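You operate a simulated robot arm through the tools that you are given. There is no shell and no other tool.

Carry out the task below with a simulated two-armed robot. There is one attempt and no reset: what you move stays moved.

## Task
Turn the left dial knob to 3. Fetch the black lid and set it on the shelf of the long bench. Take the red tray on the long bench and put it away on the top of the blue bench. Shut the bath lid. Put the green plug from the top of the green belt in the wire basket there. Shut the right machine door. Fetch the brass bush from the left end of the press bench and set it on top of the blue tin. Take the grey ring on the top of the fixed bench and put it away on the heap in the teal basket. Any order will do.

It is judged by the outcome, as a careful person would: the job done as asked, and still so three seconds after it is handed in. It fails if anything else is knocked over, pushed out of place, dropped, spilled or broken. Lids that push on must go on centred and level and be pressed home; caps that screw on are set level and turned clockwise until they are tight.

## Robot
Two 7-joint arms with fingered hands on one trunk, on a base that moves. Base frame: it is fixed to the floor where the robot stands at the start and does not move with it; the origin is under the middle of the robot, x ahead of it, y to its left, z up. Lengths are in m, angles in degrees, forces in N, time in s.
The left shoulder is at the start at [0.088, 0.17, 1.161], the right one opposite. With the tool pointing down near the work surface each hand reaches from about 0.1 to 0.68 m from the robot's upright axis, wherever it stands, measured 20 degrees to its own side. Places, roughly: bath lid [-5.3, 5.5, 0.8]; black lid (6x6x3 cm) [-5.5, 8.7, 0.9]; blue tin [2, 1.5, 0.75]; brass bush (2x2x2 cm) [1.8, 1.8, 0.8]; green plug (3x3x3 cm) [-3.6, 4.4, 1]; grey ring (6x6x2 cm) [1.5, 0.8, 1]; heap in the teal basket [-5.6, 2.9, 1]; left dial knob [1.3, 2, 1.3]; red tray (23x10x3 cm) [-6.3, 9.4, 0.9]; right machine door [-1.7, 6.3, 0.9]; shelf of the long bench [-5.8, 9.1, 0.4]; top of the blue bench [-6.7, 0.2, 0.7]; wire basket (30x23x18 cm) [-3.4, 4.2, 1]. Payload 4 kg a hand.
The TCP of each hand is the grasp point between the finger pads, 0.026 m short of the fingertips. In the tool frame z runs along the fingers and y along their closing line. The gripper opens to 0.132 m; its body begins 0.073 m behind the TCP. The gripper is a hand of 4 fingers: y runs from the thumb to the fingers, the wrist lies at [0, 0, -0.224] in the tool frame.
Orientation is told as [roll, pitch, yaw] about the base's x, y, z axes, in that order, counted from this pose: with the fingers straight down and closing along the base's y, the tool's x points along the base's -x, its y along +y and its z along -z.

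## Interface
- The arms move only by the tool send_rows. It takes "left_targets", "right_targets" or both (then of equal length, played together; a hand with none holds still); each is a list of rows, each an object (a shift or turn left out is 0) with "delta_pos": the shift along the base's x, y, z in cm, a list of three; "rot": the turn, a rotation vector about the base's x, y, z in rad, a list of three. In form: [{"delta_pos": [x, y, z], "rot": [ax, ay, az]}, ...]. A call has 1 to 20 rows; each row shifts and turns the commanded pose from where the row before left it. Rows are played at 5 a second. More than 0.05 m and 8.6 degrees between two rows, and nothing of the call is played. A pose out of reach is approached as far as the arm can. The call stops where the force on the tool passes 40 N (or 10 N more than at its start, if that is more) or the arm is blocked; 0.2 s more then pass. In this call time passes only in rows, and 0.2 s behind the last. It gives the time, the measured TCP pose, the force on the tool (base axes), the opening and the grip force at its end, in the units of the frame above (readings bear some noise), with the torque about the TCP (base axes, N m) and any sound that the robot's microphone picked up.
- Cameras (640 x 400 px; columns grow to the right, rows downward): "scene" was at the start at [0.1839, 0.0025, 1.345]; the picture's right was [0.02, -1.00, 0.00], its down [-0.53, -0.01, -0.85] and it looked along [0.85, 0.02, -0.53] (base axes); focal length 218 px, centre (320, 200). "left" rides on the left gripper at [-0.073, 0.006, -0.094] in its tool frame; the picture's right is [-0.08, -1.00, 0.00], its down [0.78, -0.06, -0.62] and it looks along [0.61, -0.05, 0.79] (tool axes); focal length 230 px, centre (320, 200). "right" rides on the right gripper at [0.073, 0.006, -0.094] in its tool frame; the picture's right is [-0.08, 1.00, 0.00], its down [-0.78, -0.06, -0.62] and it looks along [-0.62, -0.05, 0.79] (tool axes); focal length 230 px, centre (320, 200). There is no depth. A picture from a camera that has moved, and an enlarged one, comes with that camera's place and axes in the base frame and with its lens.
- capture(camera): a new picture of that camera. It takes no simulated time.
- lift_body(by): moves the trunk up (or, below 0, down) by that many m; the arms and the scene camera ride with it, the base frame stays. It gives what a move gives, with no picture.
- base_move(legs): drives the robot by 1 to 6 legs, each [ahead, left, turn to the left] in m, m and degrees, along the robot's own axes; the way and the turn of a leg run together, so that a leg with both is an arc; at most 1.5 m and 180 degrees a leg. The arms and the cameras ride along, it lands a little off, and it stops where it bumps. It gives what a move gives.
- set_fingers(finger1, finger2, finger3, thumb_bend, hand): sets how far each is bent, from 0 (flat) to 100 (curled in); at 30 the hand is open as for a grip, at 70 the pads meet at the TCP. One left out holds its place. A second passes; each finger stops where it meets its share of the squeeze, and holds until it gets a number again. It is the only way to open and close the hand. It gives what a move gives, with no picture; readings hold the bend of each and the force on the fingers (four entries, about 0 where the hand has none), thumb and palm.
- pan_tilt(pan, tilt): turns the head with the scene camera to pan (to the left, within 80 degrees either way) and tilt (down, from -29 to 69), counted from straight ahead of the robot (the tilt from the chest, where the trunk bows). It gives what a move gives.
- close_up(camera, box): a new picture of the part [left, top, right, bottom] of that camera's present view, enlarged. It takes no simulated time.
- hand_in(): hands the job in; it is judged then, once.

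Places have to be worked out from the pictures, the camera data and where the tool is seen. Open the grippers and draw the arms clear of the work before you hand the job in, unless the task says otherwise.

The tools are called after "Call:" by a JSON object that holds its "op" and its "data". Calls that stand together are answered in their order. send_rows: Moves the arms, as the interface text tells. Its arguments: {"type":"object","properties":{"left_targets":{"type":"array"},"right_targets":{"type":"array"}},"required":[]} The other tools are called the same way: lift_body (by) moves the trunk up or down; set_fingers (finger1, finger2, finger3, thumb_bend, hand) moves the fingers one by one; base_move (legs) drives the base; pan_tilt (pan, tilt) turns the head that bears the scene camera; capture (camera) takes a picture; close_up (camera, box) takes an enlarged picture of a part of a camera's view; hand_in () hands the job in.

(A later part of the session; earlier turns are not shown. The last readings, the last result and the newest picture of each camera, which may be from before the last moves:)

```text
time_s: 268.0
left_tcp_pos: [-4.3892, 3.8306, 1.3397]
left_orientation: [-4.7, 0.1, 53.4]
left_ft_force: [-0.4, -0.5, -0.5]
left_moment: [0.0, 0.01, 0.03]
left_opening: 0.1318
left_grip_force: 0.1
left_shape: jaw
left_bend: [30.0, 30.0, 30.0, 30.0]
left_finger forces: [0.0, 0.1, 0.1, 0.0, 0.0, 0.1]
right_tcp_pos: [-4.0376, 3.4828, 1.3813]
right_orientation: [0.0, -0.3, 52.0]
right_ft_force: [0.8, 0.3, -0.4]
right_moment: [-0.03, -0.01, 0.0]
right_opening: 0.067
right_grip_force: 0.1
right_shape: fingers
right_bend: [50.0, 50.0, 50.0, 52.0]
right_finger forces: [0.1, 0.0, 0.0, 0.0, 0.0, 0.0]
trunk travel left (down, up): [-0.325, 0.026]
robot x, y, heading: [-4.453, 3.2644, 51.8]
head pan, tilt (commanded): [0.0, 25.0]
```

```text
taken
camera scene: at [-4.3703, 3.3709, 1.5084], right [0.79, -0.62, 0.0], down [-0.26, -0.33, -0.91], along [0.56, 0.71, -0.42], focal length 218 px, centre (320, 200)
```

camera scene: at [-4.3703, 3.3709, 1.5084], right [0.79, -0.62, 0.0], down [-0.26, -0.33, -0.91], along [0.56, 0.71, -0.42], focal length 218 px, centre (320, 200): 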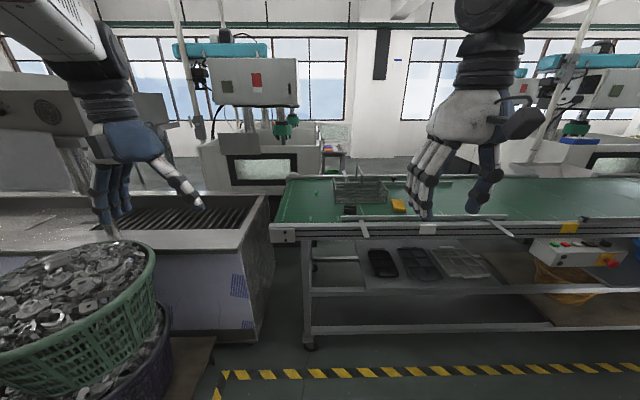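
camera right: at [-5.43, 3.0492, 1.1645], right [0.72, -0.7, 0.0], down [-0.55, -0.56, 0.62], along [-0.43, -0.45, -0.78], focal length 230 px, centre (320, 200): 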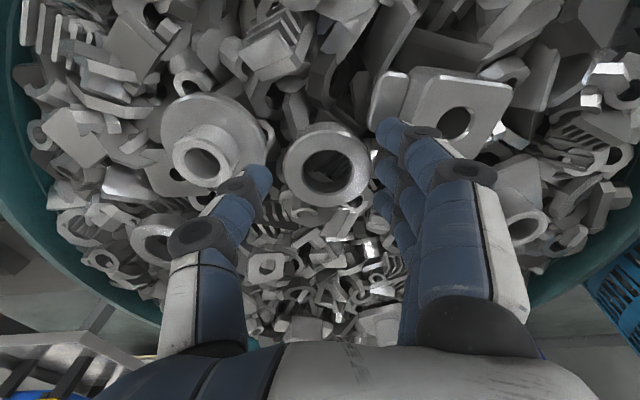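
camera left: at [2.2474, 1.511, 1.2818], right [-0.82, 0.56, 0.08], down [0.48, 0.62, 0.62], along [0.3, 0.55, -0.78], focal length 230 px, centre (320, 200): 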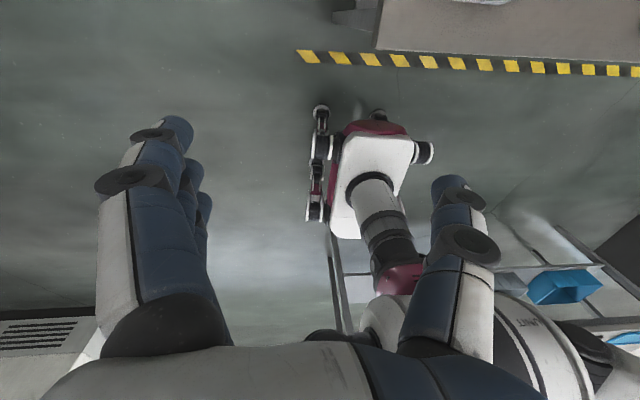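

I face the green belt; the wire basket and a yellow block are visible on it. I enlarge to find the green plug.

Call:
{"op": "close_up", "data": {"camera": "scene", "box": [260, 150, 480, 260]}}

Call:
{"op": "close_up", "data": {"camera": "scene", "box": [310, 165, 430, 230]}}

```text
2.91 times, centred on (370, 205) of scene
camera zoom: at [-4.3703, 3.3709, 1.5084], right [0.79, -0.62, 0.0], down [-0.26, -0.33, -0.91], along [0.56, 0.71, -0.42], focal length 634 px, centre (174, 186)
```

zoom: 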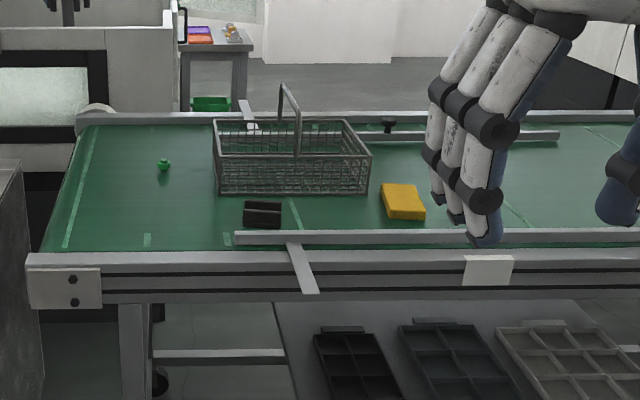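

```text
5.33 times, centred on (370, 198) of scene
camera zoom: at [-4.3703, 3.3709, 1.5084], right [0.79, -0.62, 0.0], down [-0.26, -0.33, -0.91], along [0.56, 0.71, -0.42], focal length 1163 px, centre (53, 213)
```

zoom: 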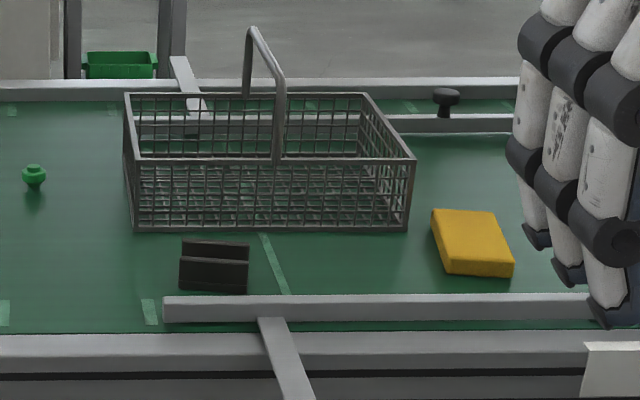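

The green plug stands left of the wire basket at about [-3.6, 4.385, 0.965]; the belt's near edge is at v ≈ 0.70. I straighten up and drive 0.72 m closer.

Call:
{"op": "base_move", "data": {"legs": [[0, -0.05, -1.8], [0.72, 0, 0]]}}

Call:
{"op": "pan_tilt", "data": {"pan": 0, "tilt": 40}}

Call:
{"op": "capture", "data": {"camera": "scene"}}

Call:
{"op": "capture", "data": {"camera": "left"}}

Call:
{"op": "capture", "data": {"camera": "right"}}

```text
time_s: 272.6
left_tcp_pos: [-3.8794, 4.3401, 1.3392]
left_orientation: [-4.7, 0.3, 52.0]
left_ft_force: [-0.3, -0.1, 1.0]
left_moment: [-0.01, 0.02, -0.02]
left_opening: 0.1319
left_grip_force: 0.1
left_shape: jaw
left_bend: [30.0, 30.0, 30.0, 30.0]
left_finger forces: [0.0, 0.1, 0.1, 0.1, 0.1, 0.0]
right_tcp_pos: [-3.5385, 3.9861, 1.3798]
right_orientation: [0.1, -0.4, 50.4]
right_ft_force: [0.6, -0.3, 0.1]
right_moment: [-0.01, -0.02, 0.0]
right_opening: 0.0669
right_grip_force: 0.0
right_shape: fingers
right_bend: [50.0, 50.0, 50.0, 52.0]
right_finger forces: [0.0, 0.0, 0.0, 0.0, 0.1, 0.1]
trunk travel left (down, up): [-0.325, 0.026]
robot x, y, heading: [-3.9576, 3.7755, 50.3]
head pan, tilt (commanded): [0.0, 25.0]
stopped in leg 2: the robot was blocked; the commanded pose is now the measured one
```

```text
time_s: 273.3
left_tcp_pos: [-3.88, 4.34, 1.3398]
left_orientation: [-4.7, 0.3, 52.0]
left_ft_force: [0.0, 0.2, -0.4]
left_moment: [-0.01, -0.02, -0.01]
left_opening: 0.1324
left_grip_force: 0.1
left_shape: jaw
left_bend: [30.0, 30.0, 30.0, 30.0]
left_finger forces: [0.0, 0.0, 0.0, 0.0, 0.0, 0.0]
right_tcp_pos: [-3.5388, 3.9861, 1.3792]
right_orientation: [0.0, -0.2, 50.5]
right_ft_force: [-0.4, -0.6, -0.5]
right_moment: [-0.02, 0.01, 0.0]
right_opening: 0.0668
right_grip_force: 0.2
right_shape: fingers
right_bend: [50.0, 50.0, 50.0, 52.0]
right_finger forces: [0.0, 0.0, 0.1, 0.0, 0.0, 0.0]
trunk travel left (down, up): [-0.325, 0.026]
robot x, y, heading: [-3.9568, 3.7766, 50.4]
head pan, tilt (commanded): [0.0, 40.0]
```

```text
taken
camera scene: at [-3.8786, 3.8755, 1.4852], right [0.77, -0.64, 0.0], down [-0.41, -0.5, -0.77], along [0.49, 0.59, -0.64], focal length 218 px, centre (320, 200)
```

scene: 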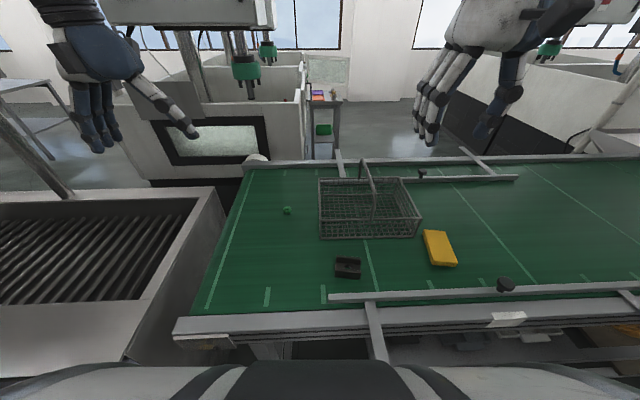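

```text
taken
camera left: at [-3.8461, 4.4051, 1.4317], right [0.83, -0.55, 0.08], down [-0.47, -0.62, 0.62], along [-0.29, -0.56, -0.78], focal length 230 px, centre (320, 200)
```

left: 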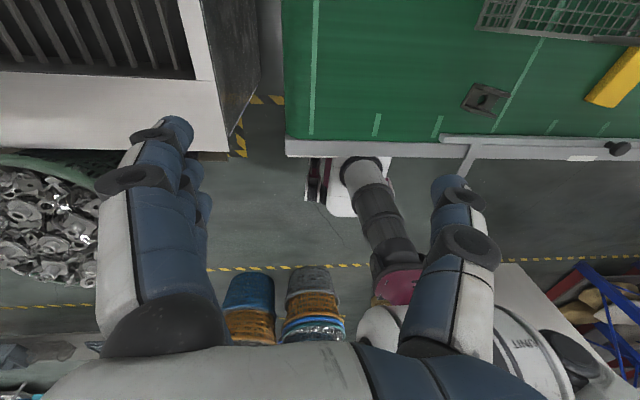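

```text
taken
camera right: at [-3.5909, 3.9311, 1.4746], right [-0.72, 0.69, 0.0], down [0.54, 0.56, 0.62], along [0.43, 0.45, -0.78], focal length 230 px, centre (320, 200)
```

right: 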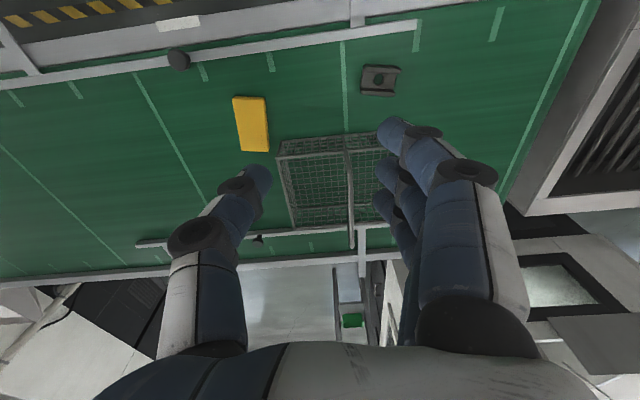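

The base met the belt frame at v = 0.35 and stopped; nothing on the belt moved. The plug is at about [-3.62, 4.356, 0.985]. I enlarge the belt for details.

Call:
{"op": "close_up", "data": {"camera": "scene", "box": [260, 150, 440, 290]}}

Call:
{"op": "close_up", "data": {"camera": "right", "box": [220, 60, 440, 260]}}

```text
2.86 times, centred on (350, 220) of scene
camera zoom: at [-3.8786, 3.8755, 1.4852], right [0.77, -0.64, 0.0], down [-0.41, -0.5, -0.77], along [0.49, 0.59, -0.64], focal length 623 px, centre (234, 143)
```

zoom: 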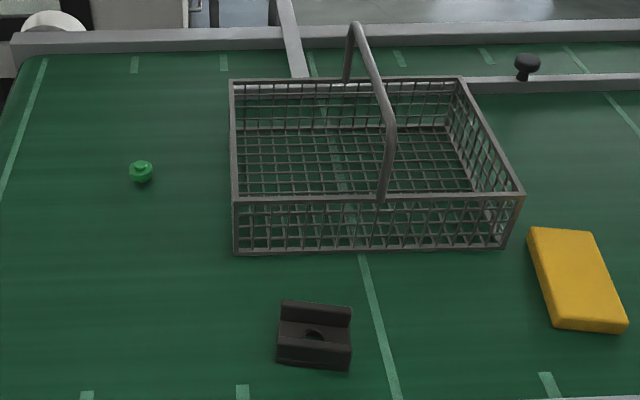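

```text
2.00 times, centred on (330, 160) of right
camera zoom: at [-3.5909, 3.9311, 1.4746], right [-0.72, 0.69, 0.0], down [0.54, 0.56, 0.62], along [0.43, 0.45, -0.78], focal length 460 px, centre (300, 280)
```

zoom: 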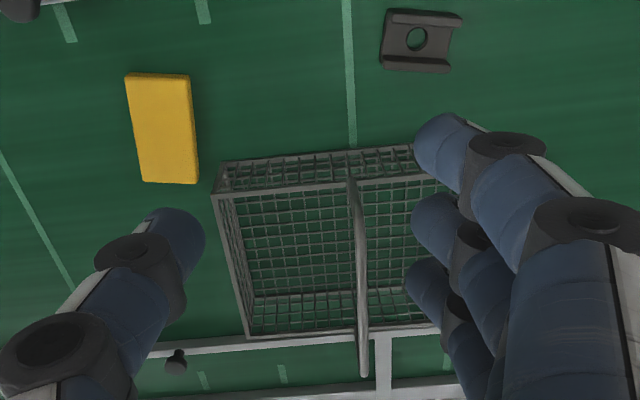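

The basket spans u 5.17–5.465, v 0.915–1.145, rim at z ≈ 1.043 with an upright handle across its middle. I lower the trunk 7 cm for reach, level the left hand, and bring it over the plug.

Call:
{"op": "lift_body", "data": {"by": -0.07}}

Call:
{"op": "send_rows", "data": {"left_targets": [{"delta_pos": [3.6, 0.2, 0], "rot": [0.0505, 0.0646, 0]}, {"delta_pos": [3.6, 0.2, 0]}, {"delta_pos": [3.6, 0.2, 0]}, {"delta_pos": [3.6, 0.2, -1]}, {"delta_pos": [3.6, 0.2, -2]}, {"delta_pos": [3.6, 0.2, -2]}, {"delta_pos": [3.6, 0.2, -2]}, {"delta_pos": [0.6, 0, -4]}]}}

Call:
{"op": "capture", "data": {"camera": "left"}}

Call:
{"op": "capture", "data": {"camera": "scene"}}

```text
time_s: 274.4
left_tcp_pos: [-3.8808, 4.3389, 1.2701]
left_orientation: [-4.7, 0.1, 52.1]
left_ft_force: [0.6, -0.1, -0.2]
left_moment: [0.02, -0.02, -0.01]
left_opening: 0.1319
left_grip_force: 0.0
left_shape: jaw
left_bend: [30.0, 30.0, 30.0, 30.0]
left_finger forces: [0.1, 0.0, 0.0, 0.1, 0.1, 0.1]
right_tcp_pos: [-3.5407, 3.9851, 1.3122]
right_orientation: [-0.1, -0.4, 50.4]
right_ft_force: [-0.1, 1.0, -0.1]
right_moment: [0.01, -0.03, 0.0]
right_opening: 0.0668
right_grip_force: 0.0
right_shape: fingers
right_bend: [50.0, 50.0, 50.0, 52.0]
right_finger forces: [0.1, 0.1, 0.0, 0.0, 0.0, 0.0]
trunk travel left (down, up): [-0.255, 0.096]
robot x, y, heading: [-3.9581, 3.7795, 50.2]
head pan, tilt (commanded): [0.0, 40.0]
```

```text
time_s: 276.2
left_tcp_pos: [-3.6236, 4.3535, 1.1596]
left_orientation: [0.2, 0.2, 51.9]
left_ft_force: [0.1, -0.6, 0.2]
left_moment: [-0.01, 0.01, -0.01]
left_opening: 0.1318
left_grip_force: 0.2
left_shape: jaw
left_bend: [30.0, 30.0, 30.0, 30.0]
left_finger forces: [0.1, 0.0, 0.1, 0.0, 0.0, 0.0]
right_tcp_pos: [-3.5389, 3.9846, 1.3092]
right_orientation: [0.1, -0.3, 50.5]
right_ft_force: [0.1, 0.9, -0.5]
right_moment: [0.03, 0.01, 0.02]
right_opening: 0.0666
right_grip_force: 0.0
right_shape: fingers
right_bend: [50.0, 50.0, 50.0, 52.0]
right_finger forces: [0.0, 0.0, 0.1, 0.0, 0.0, 0.1]
trunk travel left (down, up): [-0.255, 0.096]
robot x, y, heading: [-3.9574, 3.7793, 50.4]
head pan, tilt (commanded): [0.0, 40.0]
```

```text
taken
camera left: at [-3.5826, 4.4141, 1.252], right [0.83, -0.55, 0.0], down [-0.43, -0.65, 0.62], along [-0.34, -0.52, -0.79], focal length 230 px, centre (320, 200)
```

left: 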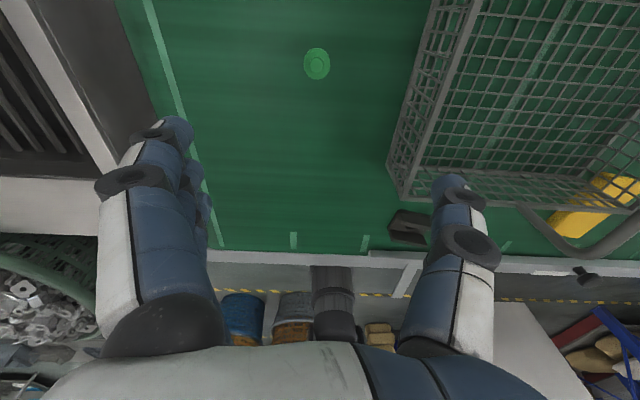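

```text
taken
camera scene: at [-3.8725, 3.8829, 1.4143], right [0.77, -0.64, 0.0], down [-0.41, -0.5, -0.77], along [0.49, 0.59, -0.64], focal length 218 px, centre (320, 200)
```

scene: 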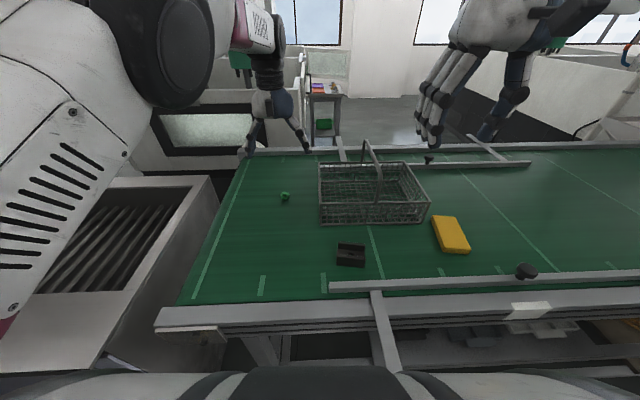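

Triangulating gives the plug at about [-3.607, 4.381, 0.96], with the belt top near 0.945. I narrow the left hand's opening and lower over the plug to z ≈ 1.05.

Call:
{"op": "set_fingers", "data": {"hand": "left", "finger1": 48, "finger2": 48, "finger3": 48, "thumb_bend": 48}}

Call:
{"op": "send_rows", "data": {"left_targets": [{"delta_pos": [0.6, 0.9, -3.5]}, {"delta_pos": [0.6, 0.9, -3.5]}, {"delta_pos": [0.4, 0.9, -3.5]}]}}

Call:
{"op": "capture", "data": {"camera": "left"}}

Call:
{"op": "close_up", "data": {"camera": "scene", "box": [230, 130, 370, 240]}}

```text
time_s: 277.2
left_tcp_pos: [-3.6232, 4.3522, 1.1598]
left_orientation: [0.0, 0.3, 52.0]
left_ft_force: [-1.3, -0.5, -0.8]
left_moment: [0.0, 0.04, 0.01]
left_opening: 0.0781
left_grip_force: 0.3
left_shape: fingers
left_bend: [48.0, 48.0, 48.0, 48.0]
left_finger forces: [0.1, 0.0, 0.0, 0.0, 0.0, 0.0]
right_tcp_pos: [-3.538, 3.9842, 1.3097]
right_orientation: [0.1, -0.3, 50.5]
right_ft_force: [-1.0, -0.8, 0.4]
right_moment: [0.01, 0.03, 0.01]
right_opening: 0.0669
right_grip_force: 0.1
right_shape: fingers
right_bend: [50.0, 50.0, 50.0, 52.0]
right_finger forces: [0.0, 0.0, 0.0, 0.0, 0.0, 0.0]
trunk travel left (down, up): [-0.255, 0.096]
robot x, y, heading: [-3.9555, 3.7822, 50.5]
head pan, tilt (commanded): [0.0, 40.0]
```

```text
time_s: 278.0
left_tcp_pos: [-3.6049, 4.3824, 1.0531]
left_orientation: [-0.1, 0.3, 52.0]
left_ft_force: [0.3, -0.4, -0.3]
left_moment: [-0.03, 0.02, -0.03]
left_opening: 0.0782
left_grip_force: 0.1
left_shape: fingers
left_bend: [48.0, 48.0, 48.0, 48.0]
left_finger forces: [0.0, 0.1, 0.0, 0.0, 0.0, 0.0]
right_tcp_pos: [-3.5394, 3.985, 1.3093]
right_orientation: [0.1, -0.3, 50.5]
right_ft_force: [-1.4, 0.0, -0.6]
right_moment: [-0.02, 0.03, 0.0]
right_opening: 0.067
right_grip_force: 0.1
right_shape: fingers
right_bend: [50.0, 50.0, 50.0, 52.0]
right_finger forces: [0.0, 0.0, 0.0, 0.0, 0.0, 0.0]
trunk travel left (down, up): [-0.255, 0.096]
robot x, y, heading: [-3.9583, 3.7807, 50.6]
head pan, tilt (commanded): [0.0, 40.0]
```

```text
taken
camera left: at [-3.566, 4.4427, 1.1461], right [0.83, -0.55, 0.0], down [-0.43, -0.65, 0.62], along [-0.34, -0.52, -0.78], focal length 230 px, centre (320, 200)
```

left: 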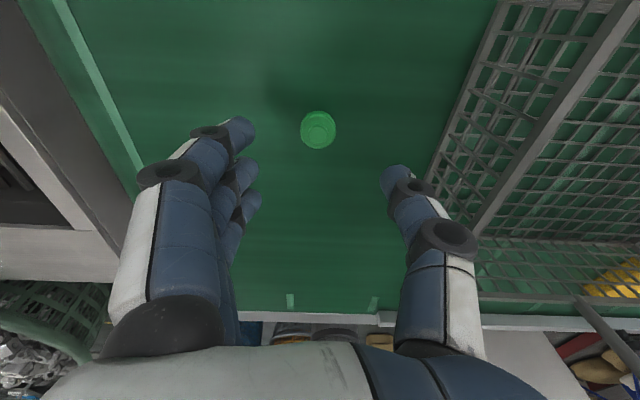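

```text
3.64 times, centred on (300, 185) of scene
camera zoom: at [-3.872, 3.8839, 1.4142], right [0.77, -0.64, 0.0], down [-0.41, -0.5, -0.77], along [0.49, 0.59, -0.64], focal length 793 px, centre (393, 254)
```

zoom: 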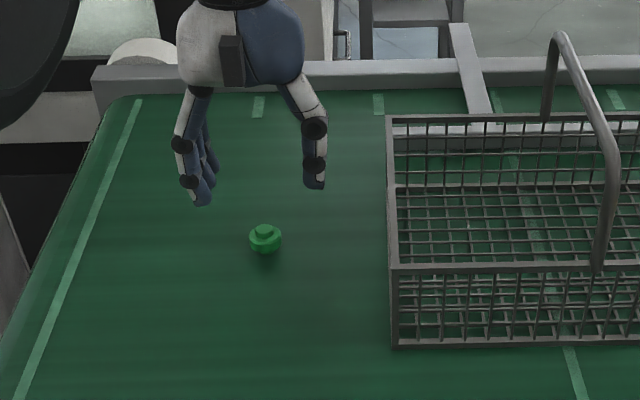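

The plug is on the hand's axis, about 9 cm below the TCP. I lower 6 cm and check.

Call:
{"op": "send_rows", "data": {"left_targets": [{"delta_pos": [-0.1, 0, -2]}, {"delta_pos": [0, 0, -2]}, {"delta_pos": [0, 0, -1.5]}]}}

Call:
{"op": "capture", "data": {"camera": "left"}}

Call:
{"op": "close_up", "data": {"camera": "scene", "box": [230, 130, 370, 240]}}

```text
time_s: 278.8
left_tcp_pos: [-3.6071, 4.3812, 0.9988]
left_orientation: [-0.1, 0.4, 51.9]
left_ft_force: [-0.9, 0.1, 0.0]
left_moment: [-0.01, -0.01, -0.01]
left_opening: 0.0778
left_grip_force: 0.1
left_shape: fingers
left_bend: [48.0, 48.0, 48.0, 48.0]
left_finger forces: [0.1, 0.1, 0.0, 0.0, 0.1, 0.1]
right_tcp_pos: [-3.5382, 3.9849, 1.3108]
right_orientation: [0.0, -0.3, 50.6]
right_ft_force: [-0.6, -0.6, -0.2]
right_moment: [-0.02, 0.0, 0.03]
right_opening: 0.0666
right_grip_force: 0.1
right_shape: fingers
right_bend: [50.0, 50.0, 50.0, 52.0]
right_finger forces: [0.0, 0.0, 0.1, 0.1, 0.1, 0.1]
trunk travel left (down, up): [-0.255, 0.096]
robot x, y, heading: [-3.9578, 3.7817, 50.7]
head pan, tilt (commanded): [0.0, 40.0]
```

```text
taken
camera left: at [-3.567, 4.4417, 1.0913], right [0.83, -0.55, 0.0], down [-0.43, -0.65, 0.62], along [-0.34, -0.52, -0.78], focal length 230 px, centre (320, 200)
```

left: 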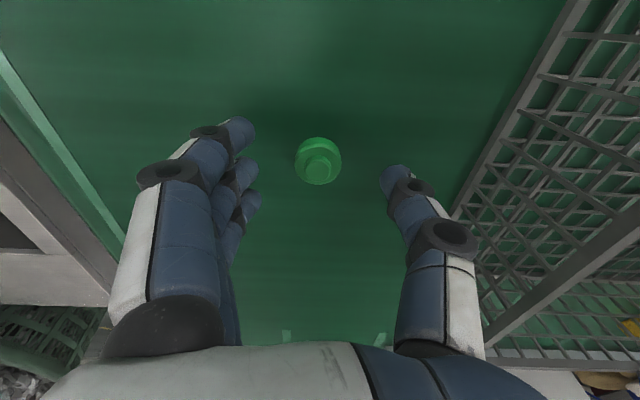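

```text
3.64 times, centred on (300, 185) of scene
camera zoom: at [-3.8723, 3.8832, 1.4143], right [0.77, -0.64, 0.0], down [-0.41, -0.5, -0.77], along [0.49, 0.59, -0.64], focal length 793 px, centre (393, 254)
```

zoom: 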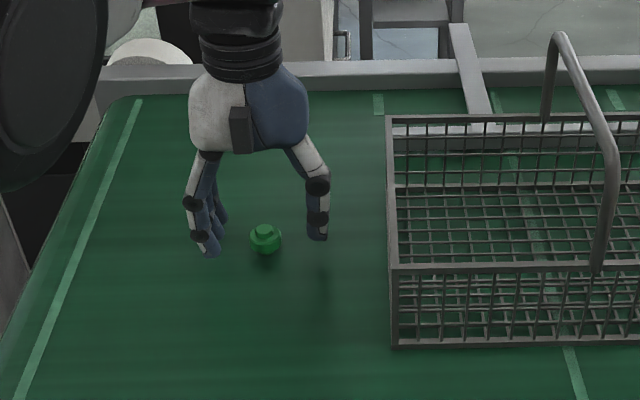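

The plug's little knob is level with the fingertips. I lower 1.8 cm more in small steps, watching the force.

Call:
{"op": "send_rows", "data": {"left_targets": [{"delta_pos": [0, 0, -0.6]}, {"delta_pos": [0, 0, -0.6]}, {"delta_pos": [0, 0, -0.4]}]}}

Call:
{"op": "capture", "data": {"camera": "left"}}

```text
time_s: 279.6
left_tcp_pos: [-3.6067, 4.3812, 0.9836]
left_orientation: [0.0, 0.3, 52.0]
left_ft_force: [0.4, -0.3, 0.1]
left_moment: [0.0, -0.01, 0.01]
left_opening: 0.0782
left_grip_force: 0.1
left_shape: fingers
left_bend: [48.0, 48.0, 48.0, 48.0]
left_finger forces: [0.0, 0.1, 0.0, 0.0, 0.1, 0.0]
right_tcp_pos: [-3.5386, 3.9859, 1.3104]
right_orientation: [-0.1, -0.4, 50.5]
right_ft_force: [0.6, 0.1, -0.2]
right_moment: [0.01, -0.01, 0.0]
right_opening: 0.0666
right_grip_force: 0.0
right_shape: fingers
right_bend: [50.0, 50.0, 50.0, 52.0]
right_finger forces: [0.0, 0.0, 0.1, 0.0, 0.0, 0.0]
trunk travel left (down, up): [-0.255, 0.096]
robot x, y, heading: [-3.9635, 3.7785, 50.6]
head pan, tilt (commanded): [0.0, 40.0]
```

```text
taken
camera left: at [-3.5672, 4.4414, 1.076], right [0.83, -0.55, 0.0], down [-0.43, -0.65, 0.62], along [-0.34, -0.52, -0.78], focal length 230 px, centre (320, 200)
```

left: 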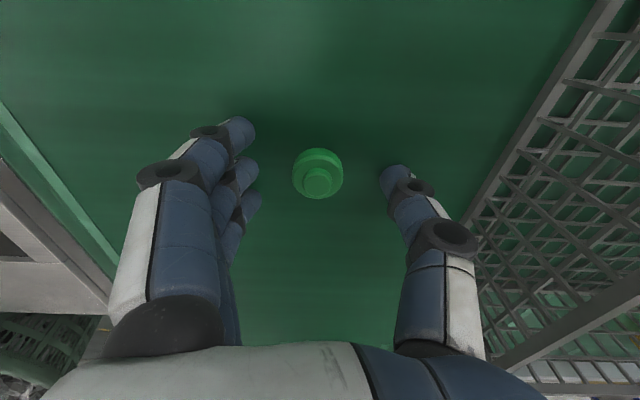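

The plug's body is now at tip level; I lower 4 mm more and close thumb and middle finger on it.

Call:
{"op": "send_rows", "data": {"left_targets": [{"delta_pos": [0, 0, -0.4]}]}}

Call:
{"op": "set_fingers", "data": {"hand": "left", "finger1": 60, "finger2": 76, "finger3": 60, "thumb_bend": 76}}

Call:
{"op": "capture", "data": {"camera": "left"}}

```text
time_s: 280.0
left_tcp_pos: [-3.6079, 4.3806, 0.9828]
left_orientation: [0.0, 0.0, 52.0]
left_ft_force: [-1.9, -0.3, 15.1]
left_moment: [-0.08, 0.01, -0.03]
left_opening: 0.078
left_grip_force: 7.1
left_shape: fingers
left_bend: [48.0, 48.0, 48.0, 48.0]
left_finger forces: [2.2, 2.2, 2.2, 0.1, 8.0, 0.1]
right_tcp_pos: [-3.5396, 3.9838, 1.3117]
right_orientation: [0.1, -0.4, 50.6]
right_ft_force: [0.1, 0.3, -0.2]
right_moment: [0.02, -0.01, 0.01]
right_opening: 0.0666
right_grip_force: 0.0
right_shape: fingers
right_bend: [50.0, 50.0, 50.0, 52.0]
right_finger forces: [0.1, 0.0, 0.1, 0.0, 0.1, 0.1]
trunk travel left (down, up): [-0.255, 0.096]
robot x, y, heading: [-3.9557, 3.7756, 50.3]
head pan, tilt (commanded): [0.0, 40.0]
```

```text
time_s: 281.0
left_tcp_pos: [-3.608, 4.3801, 0.9813]
left_orientation: [-0.1, 0.1, 52.0]
left_ft_force: [-0.9, 4.4, 18.6]
left_moment: [0.29, 0.52, -0.08]
left_opening: 0.0286
left_grip_force: 21.1
left_shape: fingers
left_bend: [61.0, 62.0, 61.0, 70.0]
left_finger forces: [5.1, 11.8, 12.8, 0.1, 11.5, 0.0]
right_tcp_pos: [-3.5407, 3.9841, 1.3108]
right_orientation: [0.1, -0.4, 50.5]
right_ft_force: [-0.6, -0.3, 0.7]
right_moment: [0.06, 0.0, -0.01]
right_opening: 0.0667
right_grip_force: 0.1
right_shape: fingers
right_bend: [50.0, 50.0, 50.0, 52.0]
right_finger forces: [0.0, 0.1, 0.0, 0.0, 0.0, 0.1]
trunk travel left (down, up): [-0.255, 0.096]
robot x, y, heading: [-3.9593, 3.778, 50.2]
head pan, tilt (commanded): [0.0, 40.0]
```

```text
taken
camera left: at [-3.5677, 4.441, 1.0742], right [0.83, -0.55, 0.0], down [-0.43, -0.66, 0.62], along [-0.34, -0.51, -0.79], focal length 230 px, centre (320, 200)
```

left: 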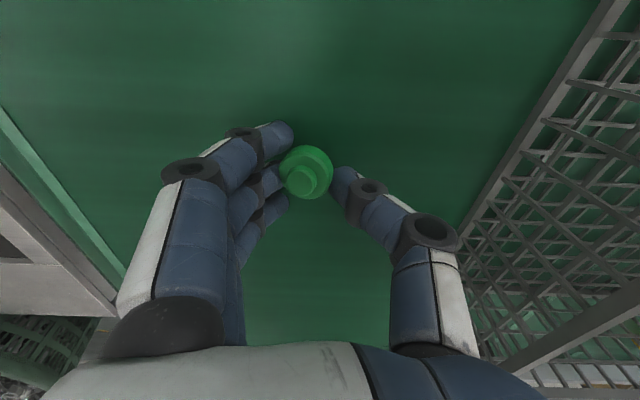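

The fingers touch the belt and the plug is pinched (about 12 N). I lift gently and check that it stays held.

Call:
{"op": "send_rows", "data": {"left_targets": [{"delta_pos": [0, 0, 0.5]}, {"delta_pos": [0, 0, 1]}, {"delta_pos": [0, 0, 2]}, {"delta_pos": [0, 0, 3]}, {"delta_pos": [0, 0, 4]}]}}

Call:
{"op": "capture", "data": {"camera": "left"}}

Call:
{"op": "close_up", "data": {"camera": "scene", "box": [230, 110, 370, 220]}}

```text
time_s: 282.2
left_tcp_pos: [-3.6068, 4.3813, 1.0849]
left_orientation: [0.0, 0.3, 52.0]
left_ft_force: [-0.6, 0.3, 0.6]
left_moment: [0.04, -0.01, 0.01]
left_opening: 0.029
left_grip_force: 11.9
left_shape: fingers
left_bend: [60.0, 62.0, 60.0, 70.0]
left_finger forces: [0.0, 11.6, 0.0, 0.0, 11.7, 0.1]
right_tcp_pos: [-3.5401, 3.9846, 1.3102]
right_orientation: [0.0, -0.4, 50.5]
right_ft_force: [1.0, -0.4, -0.1]
right_moment: [-0.03, 0.0, -0.01]
right_opening: 0.0667
right_grip_force: 0.0
right_shape: fingers
right_bend: [50.0, 50.0, 50.0, 52.0]
right_finger forces: [0.0, 0.0, 0.1, 0.1, 0.0, 0.0]
trunk travel left (down, up): [-0.255, 0.096]
robot x, y, heading: [-3.9607, 3.7757, 50.4]
head pan, tilt (commanded): [0.0, 40.0]
```

```text
taken
camera left: at [-3.5674, 4.4416, 1.1783], right [0.83, -0.55, 0.0], down [-0.43, -0.65, 0.62], along [-0.34, -0.52, -0.78], focal length 230 px, centre (320, 200)
```

left: 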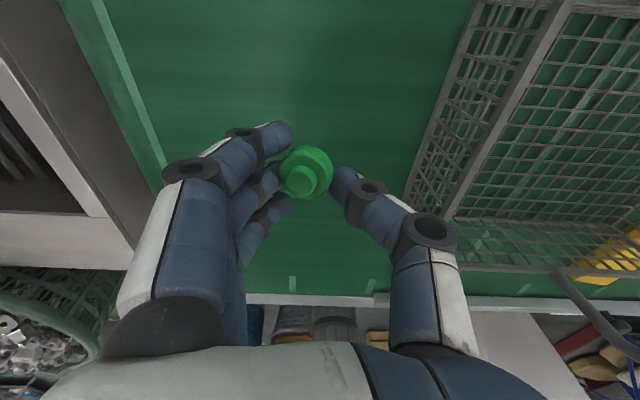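

```text
3.64 times, centred on (300, 165) of scene
camera zoom: at [-3.8728, 3.8824, 1.4144], right [0.77, -0.64, 0.0], down [-0.41, -0.5, -0.77], along [0.49, 0.59, -0.64], focal length 793 px, centre (393, 327)
```

zoom: 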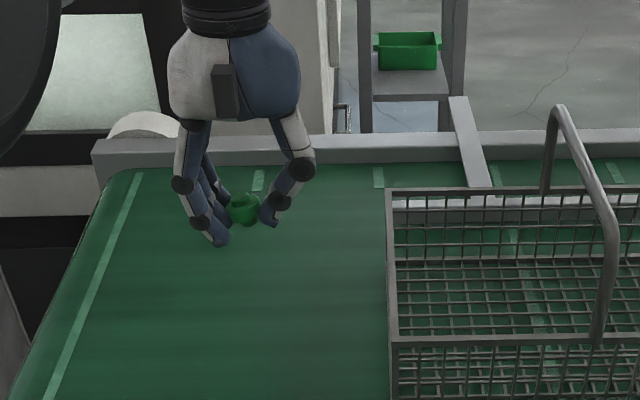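

Plug is held. I raise it above the rim height and carry it over the left half of the basket.

Call:
{"op": "send_rows", "data": {"left_targets": [{"delta_pos": [0, 0, 4]}, {"delta_pos": [0, 0, 4]}, {"delta_pos": [2.14, -3.02, 0]}, {"delta_pos": [2.14, -3.02, 0]}, {"delta_pos": [2.14, -3.02, 0]}, {"delta_pos": [2.14, -3.02, 0]}, {"delta_pos": [2.14, -3.02, 0]}]}}

Call:
{"op": "capture", "data": {"camera": "left"}}

Call:
{"op": "capture", "data": {"camera": "scene"}}

```text
time_s: 284.0
left_tcp_pos: [-3.5451, 4.2942, 1.168]
left_orientation: [-1.5, 0.8, 58.0]
left_ft_force: [0.2, 0.2, 0.7]
left_moment: [0.0, 0.02, 0.0]
left_opening: 0.0288
left_grip_force: 11.1
left_shape: fingers
left_bend: [60.0, 62.0, 60.0, 70.0]
left_finger forces: [0.0, 11.7, 0.0, 0.1, 11.6, 0.0]
left hand out of reach, approached as far as the arm can: row 6, 7
right_tcp_pos: [-3.5396, 3.9864, 1.3102]
right_orientation: [0.0, -0.3, 50.5]
right_ft_force: [0.1, 0.1, -0.6]
right_moment: [-0.03, -0.01, -0.04]
right_opening: 0.0665
right_grip_force: 0.0
right_shape: fingers
right_bend: [50.0, 50.0, 50.0, 52.0]
right_finger forces: [0.0, 0.0, 0.1, 0.0, 0.1, 0.1]
trunk travel left (down, up): [-0.255, 0.096]
robot x, y, heading: [-3.9609, 3.7772, 50.3]
head pan, tilt (commanded): [0.0, 40.0]
stopped in row 7 (left hand): the arm was blocked; the commanded pose is now the measured one
```

```text
taken
camera left: at [-3.5138, 4.3606, 1.2579], right [0.89, -0.46, 0.03], down [-0.37, -0.68, 0.63], along [-0.27, -0.57, -0.78], focal length 230 px, centre (320, 200)
```

left: 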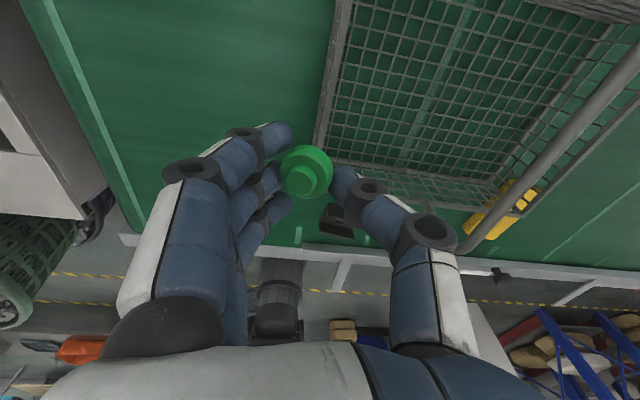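

```text
taken
camera scene: at [-3.8728, 3.8838, 1.4143], right [0.77, -0.64, 0.0], down [-0.41, -0.5, -0.77], along [0.49, 0.59, -0.64], focal length 218 px, centre (320, 200)
```

scene: 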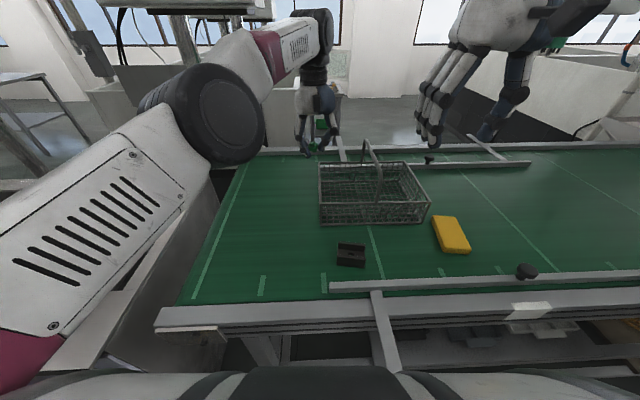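

The hand hit its reach limit before getting over the basket. I shift the hand back left a bit, straighten it, then back the base off 2 cm and strafe it right 0.15 m.

Call:
{"op": "send_rows", "data": {"left_targets": [{"delta_pos": [-3.05, 2.55, 0], "rot": [0.014, 0.022, -0.05]}, {"delta_pos": [-3.05, 2.55, 0], "rot": [0, 0, -0.055]}]}}

Call:
{"op": "base_move", "data": {"legs": [[-0.02, 0, 0], [0, -0.15, 0]]}}

Call:
{"op": "capture", "data": {"camera": "left"}}

Call:
{"op": "capture", "data": {"camera": "scene"}}

```text
time_s: 284.6
left_tcp_pos: [-3.6039, 4.3408, 1.165]
left_orientation: [0.1, 0.9, 51.5]
left_ft_force: [0.1, -0.5, 0.1]
left_moment: [-0.02, -0.04, 0.02]
left_opening: 0.0286
left_grip_force: 11.6
left_shape: fingers
left_bend: [60.0, 62.0, 60.0, 70.0]
left_finger forces: [0.1, 11.6, 0.1, 0.0, 11.5, 0.0]
right_tcp_pos: [-3.5396, 3.9847, 1.3105]
right_orientation: [-0.1, -0.2, 50.5]
right_ft_force: [0.0, 0.2, 0.4]
right_moment: [0.01, -0.02, 0.01]
right_opening: 0.0669
right_grip_force: 0.1
right_shape: fingers
right_bend: [50.0, 50.0, 50.0, 52.0]
right_finger forces: [0.0, 0.0, 0.1, 0.0, 0.0, 0.1]
trunk travel left (down, up): [-0.255, 0.096]
robot x, y, heading: [-3.9538, 3.7762, 50.6]
head pan, tilt (commanded): [0.0, 40.0]
```

```text
time_s: 287.0
left_tcp_pos: [-3.5021, 4.2305, 1.1664]
left_orientation: [0.2, 0.8, 51.6]
left_ft_force: [-0.2, 0.8, -0.3]
left_moment: [0.0, 0.02, 0.01]
left_opening: 0.0287
left_grip_force: 11.5
left_shape: fingers
left_bend: [60.0, 62.0, 60.0, 70.0]
left_finger forces: [0.1, 11.6, 0.1, 0.1, 11.5, 0.1]
right_tcp_pos: [-3.4372, 3.8743, 1.3104]
right_orientation: [0.1, -0.3, 50.5]
right_ft_force: [0.0, 0.1, 0.6]
right_moment: [-0.02, 0.01, -0.01]
right_opening: 0.0664
right_grip_force: 0.1
right_shape: fingers
right_bend: [50.0, 50.0, 50.0, 52.0]
right_finger forces: [0.1, 0.0, 0.1, 0.0, 0.0, 0.0]
trunk travel left (down, up): [-0.255, 0.096]
robot x, y, heading: [-3.8552, 3.6692, 50.3]
head pan, tilt (commanded): [0.0, 40.0]
```

```text
taken
camera left: at [-3.4604, 4.291, 1.2577], right [0.83, -0.56, 0.0], down [-0.43, -0.65, 0.63], along [-0.35, -0.52, -0.78], focal length 230 px, centre (320, 200)
```

left: 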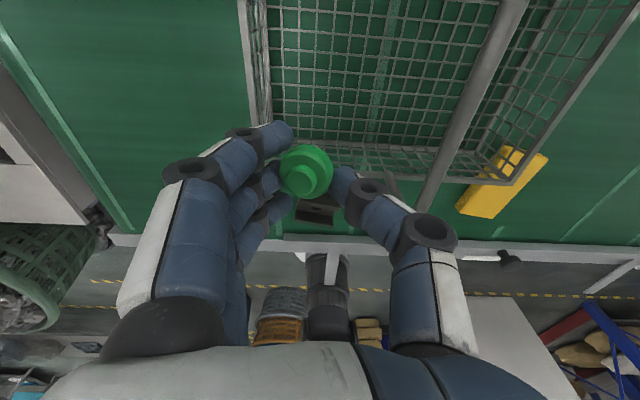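

```text
taken
camera scene: at [-3.7703, 3.7722, 1.4143], right [0.77, -0.64, 0.0], down [-0.41, -0.5, -0.77], along [0.49, 0.59, -0.64], focal length 218 px, centre (320, 200)
```

scene: 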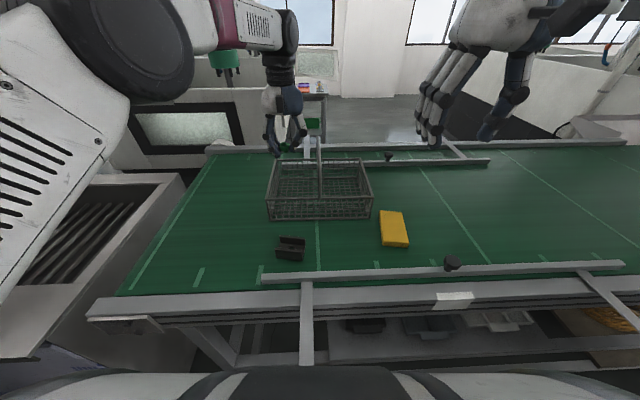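

The hand is now over the basket's left-near part. I enlarge both views to check clearances before lowering.

Call:
{"op": "close_up", "data": {"camera": "left", "box": [220, 0, 560, 230]}}

Call:
{"op": "close_up", "data": {"camera": "scene", "box": [240, 80, 400, 230]}}

```text
1.74 times, centred on (390, 115) of left
camera zoom: at [-3.4604, 4.291, 1.2577], right [0.83, -0.56, 0.0], down [-0.43, -0.65, 0.63], along [-0.35, -0.52, -0.78], focal length 400 px, centre (198, 348)
```

zoom: 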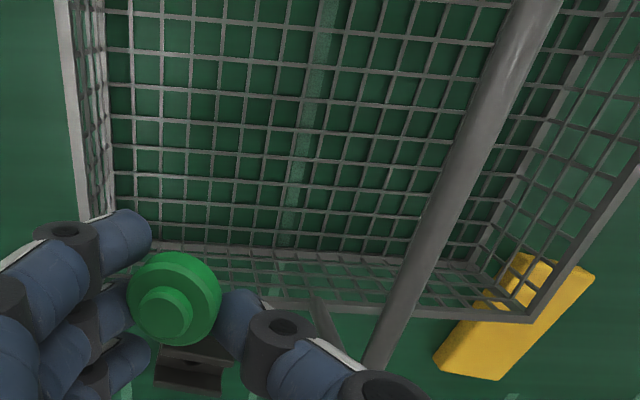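

```text
2.67 times, centred on (320, 155) of scene
camera zoom: at [-3.7703, 3.7722, 1.4143], right [0.77, -0.64, 0.0], down [-0.41, -0.5, -0.77], along [0.49, 0.59, -0.64], focal length 581 px, centre (320, 320)
```

zoom: 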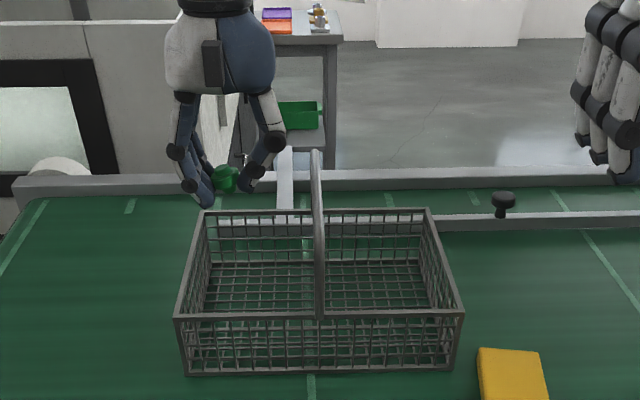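

The basket's left rim is at u = 5.462, near wall at v ≈ 0.93, handle at u ≈ 5.317; the hand is at u = 5.403. I lower while moving 2 cm further in, to z ≈ 1.06, then look.

Call:
{"op": "send_rows", "data": {"left_targets": [{"delta_pos": [0.65, 0.76, -2.5]}, {"delta_pos": [0.65, 0.76, -2.5]}, {"delta_pos": [0, 0, -2.5]}, {"delta_pos": [0, 0, -2.5]}]}}

Call:
{"op": "capture", "data": {"camera": "left"}}

Call:
{"op": "close_up", "data": {"camera": "scene", "box": [240, 80, 400, 230]}}

```text
time_s: 288.0
left_tcp_pos: [-3.4887, 4.2456, 1.0667]
left_orientation: [0.2, 0.8, 51.6]
left_ft_force: [0.5, 0.1, 0.1]
left_moment: [0.01, 0.01, -0.03]
left_opening: 0.0286
left_grip_force: 11.0
left_shape: fingers
left_bend: [60.0, 62.0, 60.0, 70.0]
left_finger forces: [0.0, 11.6, 0.0, 0.0, 11.3, 0.0]
right_tcp_pos: [-3.4363, 3.875, 1.3093]
right_orientation: [0.1, -0.3, 50.6]
right_ft_force: [-0.6, 0.0, -0.5]
right_moment: [-0.01, -0.03, -0.01]
right_opening: 0.067
right_grip_force: 0.1
right_shape: fingers
right_bend: [50.0, 50.0, 50.0, 52.0]
right_finger forces: [0.0, 0.0, 0.0, 0.0, 0.1, 0.1]
trunk travel left (down, up): [-0.255, 0.096]
robot x, y, heading: [-3.8557, 3.6656, 50.7]
head pan, tilt (commanded): [0.0, 40.0]
```

```text
taken
camera left: at [-3.4482, 4.3064, 1.1584], right [0.83, -0.56, 0.0], down [-0.43, -0.65, 0.63], along [-0.35, -0.52, -0.78], focal length 230 px, centre (320, 200)
```

left: 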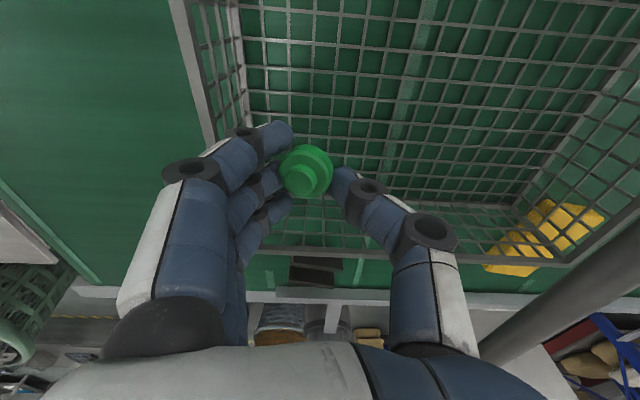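

```text
2.67 times, centred on (320, 155) of scene
camera zoom: at [-3.7702, 3.7727, 1.4143], right [0.77, -0.64, 0.0], down [-0.41, -0.5, -0.77], along [0.49, 0.59, -0.64], focal length 581 px, centre (320, 320)
```

zoom: 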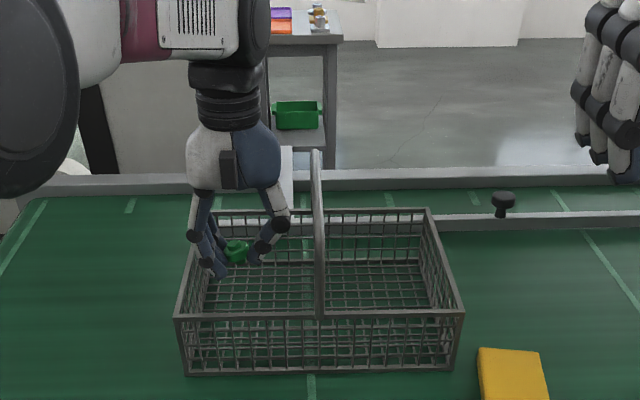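

There is more room on the handle side than on the left rim side, so I shift 1.8 cm toward the handle and lower to z ≈ 1.015.

Call:
{"op": "send_rows", "data": {"left_targets": [{"delta_pos": [1.38, -1.16, 0]}, {"delta_pos": [0, 0, -1.5]}, {"delta_pos": [0, 0, -1.5]}, {"delta_pos": [0, 0, -1.5]}]}}

Call:
{"op": "capture", "data": {"camera": "left"}}

Call:
{"op": "close_up", "data": {"camera": "scene", "box": [240, 80, 400, 230]}}

```text
time_s: 289.0
left_tcp_pos: [-3.4756, 4.2346, 1.0229]
left_orientation: [0.1, 0.7, 51.6]
left_ft_force: [-0.6, 0.3, 0.2]
left_moment: [0.03, -0.01, 0.0]
left_opening: 0.0283
left_grip_force: 12.0
left_shape: fingers
left_bend: [60.0, 62.0, 60.0, 70.0]
left_finger forces: [0.0, 11.6, 0.1, 0.0, 11.5, 0.0]
right_tcp_pos: [-3.436, 3.8748, 1.3092]
right_orientation: [0.0, -0.3, 50.4]
right_ft_force: [-0.6, -0.3, -0.4]
right_moment: [0.05, -0.03, 0.02]
right_opening: 0.0667
right_grip_force: 0.1
right_shape: fingers
right_bend: [50.0, 50.0, 50.0, 52.0]
right_finger forces: [0.0, 0.0, 0.1, 0.1, 0.0, 0.0]
trunk travel left (down, up): [-0.255, 0.096]
robot x, y, heading: [-3.8566, 3.666, 50.2]
head pan, tilt (commanded): [0.0, 40.0]
```

```text
taken
camera left: at [-3.4337, 4.295, 1.1131], right [0.83, -0.56, 0.0], down [-0.43, -0.65, 0.63], along [-0.35, -0.52, -0.78], focal length 230 px, centre (320, 200)
```

left: 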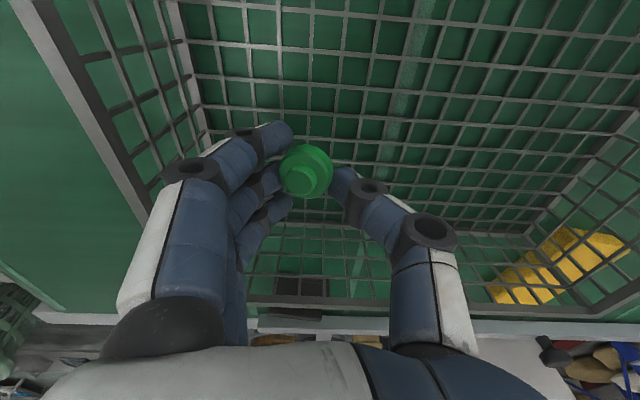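

```text
2.67 times, centred on (320, 155) of scene
camera zoom: at [-3.7706, 3.7728, 1.4143], right [0.77, -0.64, 0.0], down [-0.41, -0.5, -0.77], along [0.49, 0.59, -0.64], focal length 581 px, centre (320, 320)
```

zoom: 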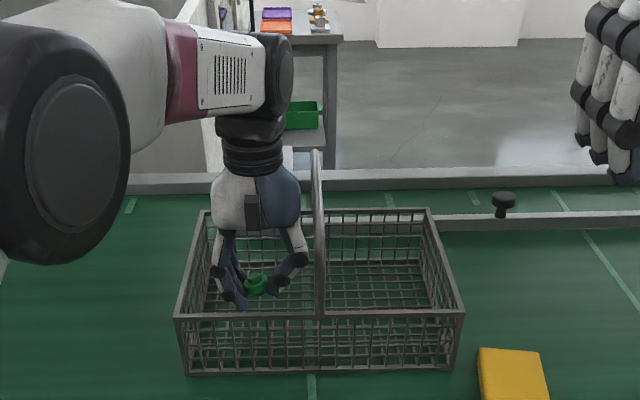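

Hand is well inside with clearance on both sides. I lower 2.3 cm further, watching the force, before releasing.

Call:
{"op": "send_rows", "data": {"left_targets": [{"delta_pos": [0, 0, -0.8]}, {"delta_pos": [0, 0, -0.8]}, {"delta_pos": [0, 0, -0.5]}]}}

Call:
{"op": "close_up", "data": {"camera": "scene", "box": [250, 120, 370, 230]}}

```text
time_s: 289.8
left_tcp_pos: [-3.4756, 4.2341, 0.9993]
left_orientation: [0.3, 0.9, 51.5]
left_ft_force: [-0.5, -0.1, 0.0]
left_moment: [0.01, 0.0, -0.01]
left_opening: 0.0287
left_grip_force: 11.7
left_shape: fingers
left_bend: [60.0, 62.0, 60.0, 70.0]
left_finger forces: [0.0, 11.7, 0.0, 0.0, 11.3, 0.1]
right_tcp_pos: [-3.4368, 3.875, 1.3107]
right_orientation: [0.0, -0.3, 50.6]
right_ft_force: [-1.1, 0.4, 0.0]
right_moment: [0.0, -0.03, -0.01]
right_opening: 0.0667
right_grip_force: 0.0
right_shape: fingers
right_bend: [50.0, 50.0, 50.0, 52.0]
right_finger forces: [0.0, 0.0, 0.0, 0.1, 0.0, 0.0]
trunk travel left (down, up): [-0.255, 0.096]
robot x, y, heading: [-3.8548, 3.6659, 50.1]
head pan, tilt (commanded): [0.0, 40.0]
```

```text
3.64 times, centred on (310, 175) of scene
camera zoom: at [-3.7705, 3.7726, 1.4143], right [0.77, -0.64, 0.0], down [-0.41, -0.5, -0.77], along [0.49, 0.59, -0.64], focal length 793 px, centre (356, 291)
```

zoom: 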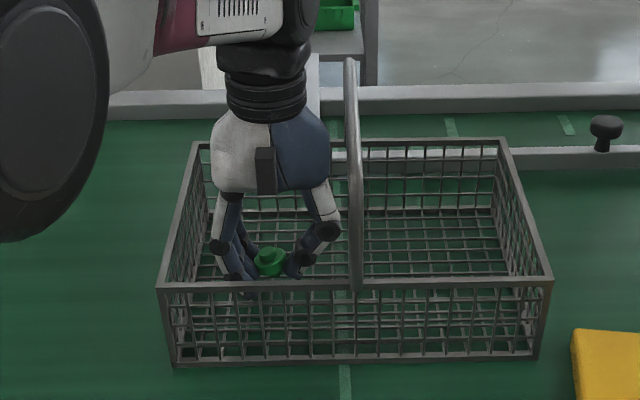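

About 1.4 cm remains to the basket floor. I lower 5 mm more and open the fingers just enough to release the plug.

Call:
{"op": "send_rows", "data": {"left_targets": [{"delta_pos": [0, 0, -0.5]}]}}

Call:
{"op": "set_fingers", "data": {"hand": "left", "finger1": 54, "finger2": 54, "finger3": 54, "thumb_bend": 58}}

Call:
{"op": "capture", "data": {"camera": "left"}}

Call:
{"op": "close_up", "data": {"camera": "scene", "box": [250, 120, 370, 230]}}

```text
time_s: 290.2
left_tcp_pos: [-3.4744, 4.2357, 0.9944]
left_orientation: [0.1, 0.8, 51.6]
left_ft_force: [-1.3, -0.3, 0.3]
left_moment: [0.01, 0.0, -0.02]
left_opening: 0.0284
left_grip_force: 11.1
left_shape: fingers
left_bend: [60.0, 62.0, 60.0, 70.0]
left_finger forces: [0.1, 11.7, 0.0, 0.0, 11.4, 0.0]
right_tcp_pos: [-3.437, 3.8735, 1.3107]
right_orientation: [0.0, -0.2, 50.6]
right_ft_force: [-0.7, -0.2, 0.0]
right_moment: [-0.01, -0.03, 0.01]
right_opening: 0.0668
right_grip_force: 0.1
right_shape: fingers
right_bend: [50.0, 50.0, 50.0, 52.0]
right_finger forces: [0.1, 0.0, 0.0, 0.1, 0.1, 0.1]
trunk travel left (down, up): [-0.255, 0.096]
robot x, y, heading: [-3.8553, 3.6698, 50.7]
head pan, tilt (commanded): [0.0, 40.0]
```

```text
time_s: 291.2
left_tcp_pos: [-3.4753, 4.2345, 0.9936]
left_orientation: [0.2, 0.8, 51.6]
left_ft_force: [0.0, 0.5, 0.6]
left_moment: [0.0, 0.02, -0.02]
left_opening: 0.0524
left_grip_force: 0.0
left_shape: fingers
left_bend: [54.0, 54.0, 54.0, 57.0]
left_finger forces: [0.0, 0.0, 0.0, 0.1, 0.0, 0.1]
right_tcp_pos: [-3.4371, 3.8747, 1.3104]
right_orientation: [0.1, -0.3, 50.5]
right_ft_force: [0.4, -0.3, 0.8]
right_moment: [0.03, -0.01, -0.01]
right_opening: 0.0667
right_grip_force: 0.0
right_shape: fingers
right_bend: [50.0, 50.0, 50.0, 52.0]
right_finger forces: [0.1, 0.0, 0.0, 0.0, 0.0, 0.0]
trunk travel left (down, up): [-0.255, 0.096]
robot x, y, heading: [-3.8558, 3.665, 50.3]
head pan, tilt (commanded): [0.0, 40.0]
```

```text
taken
camera left: at [-3.4341, 4.2949, 1.0867], right [0.83, -0.56, 0.0], down [-0.43, -0.65, 0.63], along [-0.35, -0.52, -0.78], focal length 230 px, centre (320, 200)
```

left: 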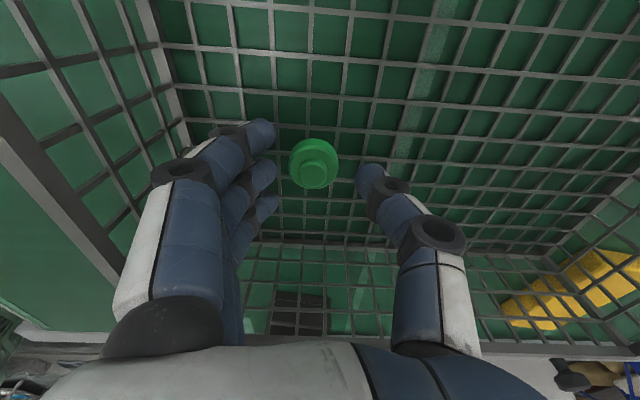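

```text
3.64 times, centred on (310, 175) of scene
camera zoom: at [-3.7706, 3.7725, 1.4143], right [0.77, -0.64, 0.0], down [-0.41, -0.5, -0.77], along [0.49, 0.59, -0.64], focal length 793 px, centre (356, 291)
```

zoom: 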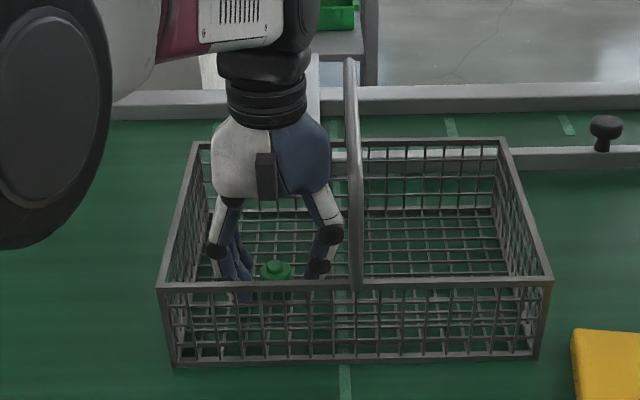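

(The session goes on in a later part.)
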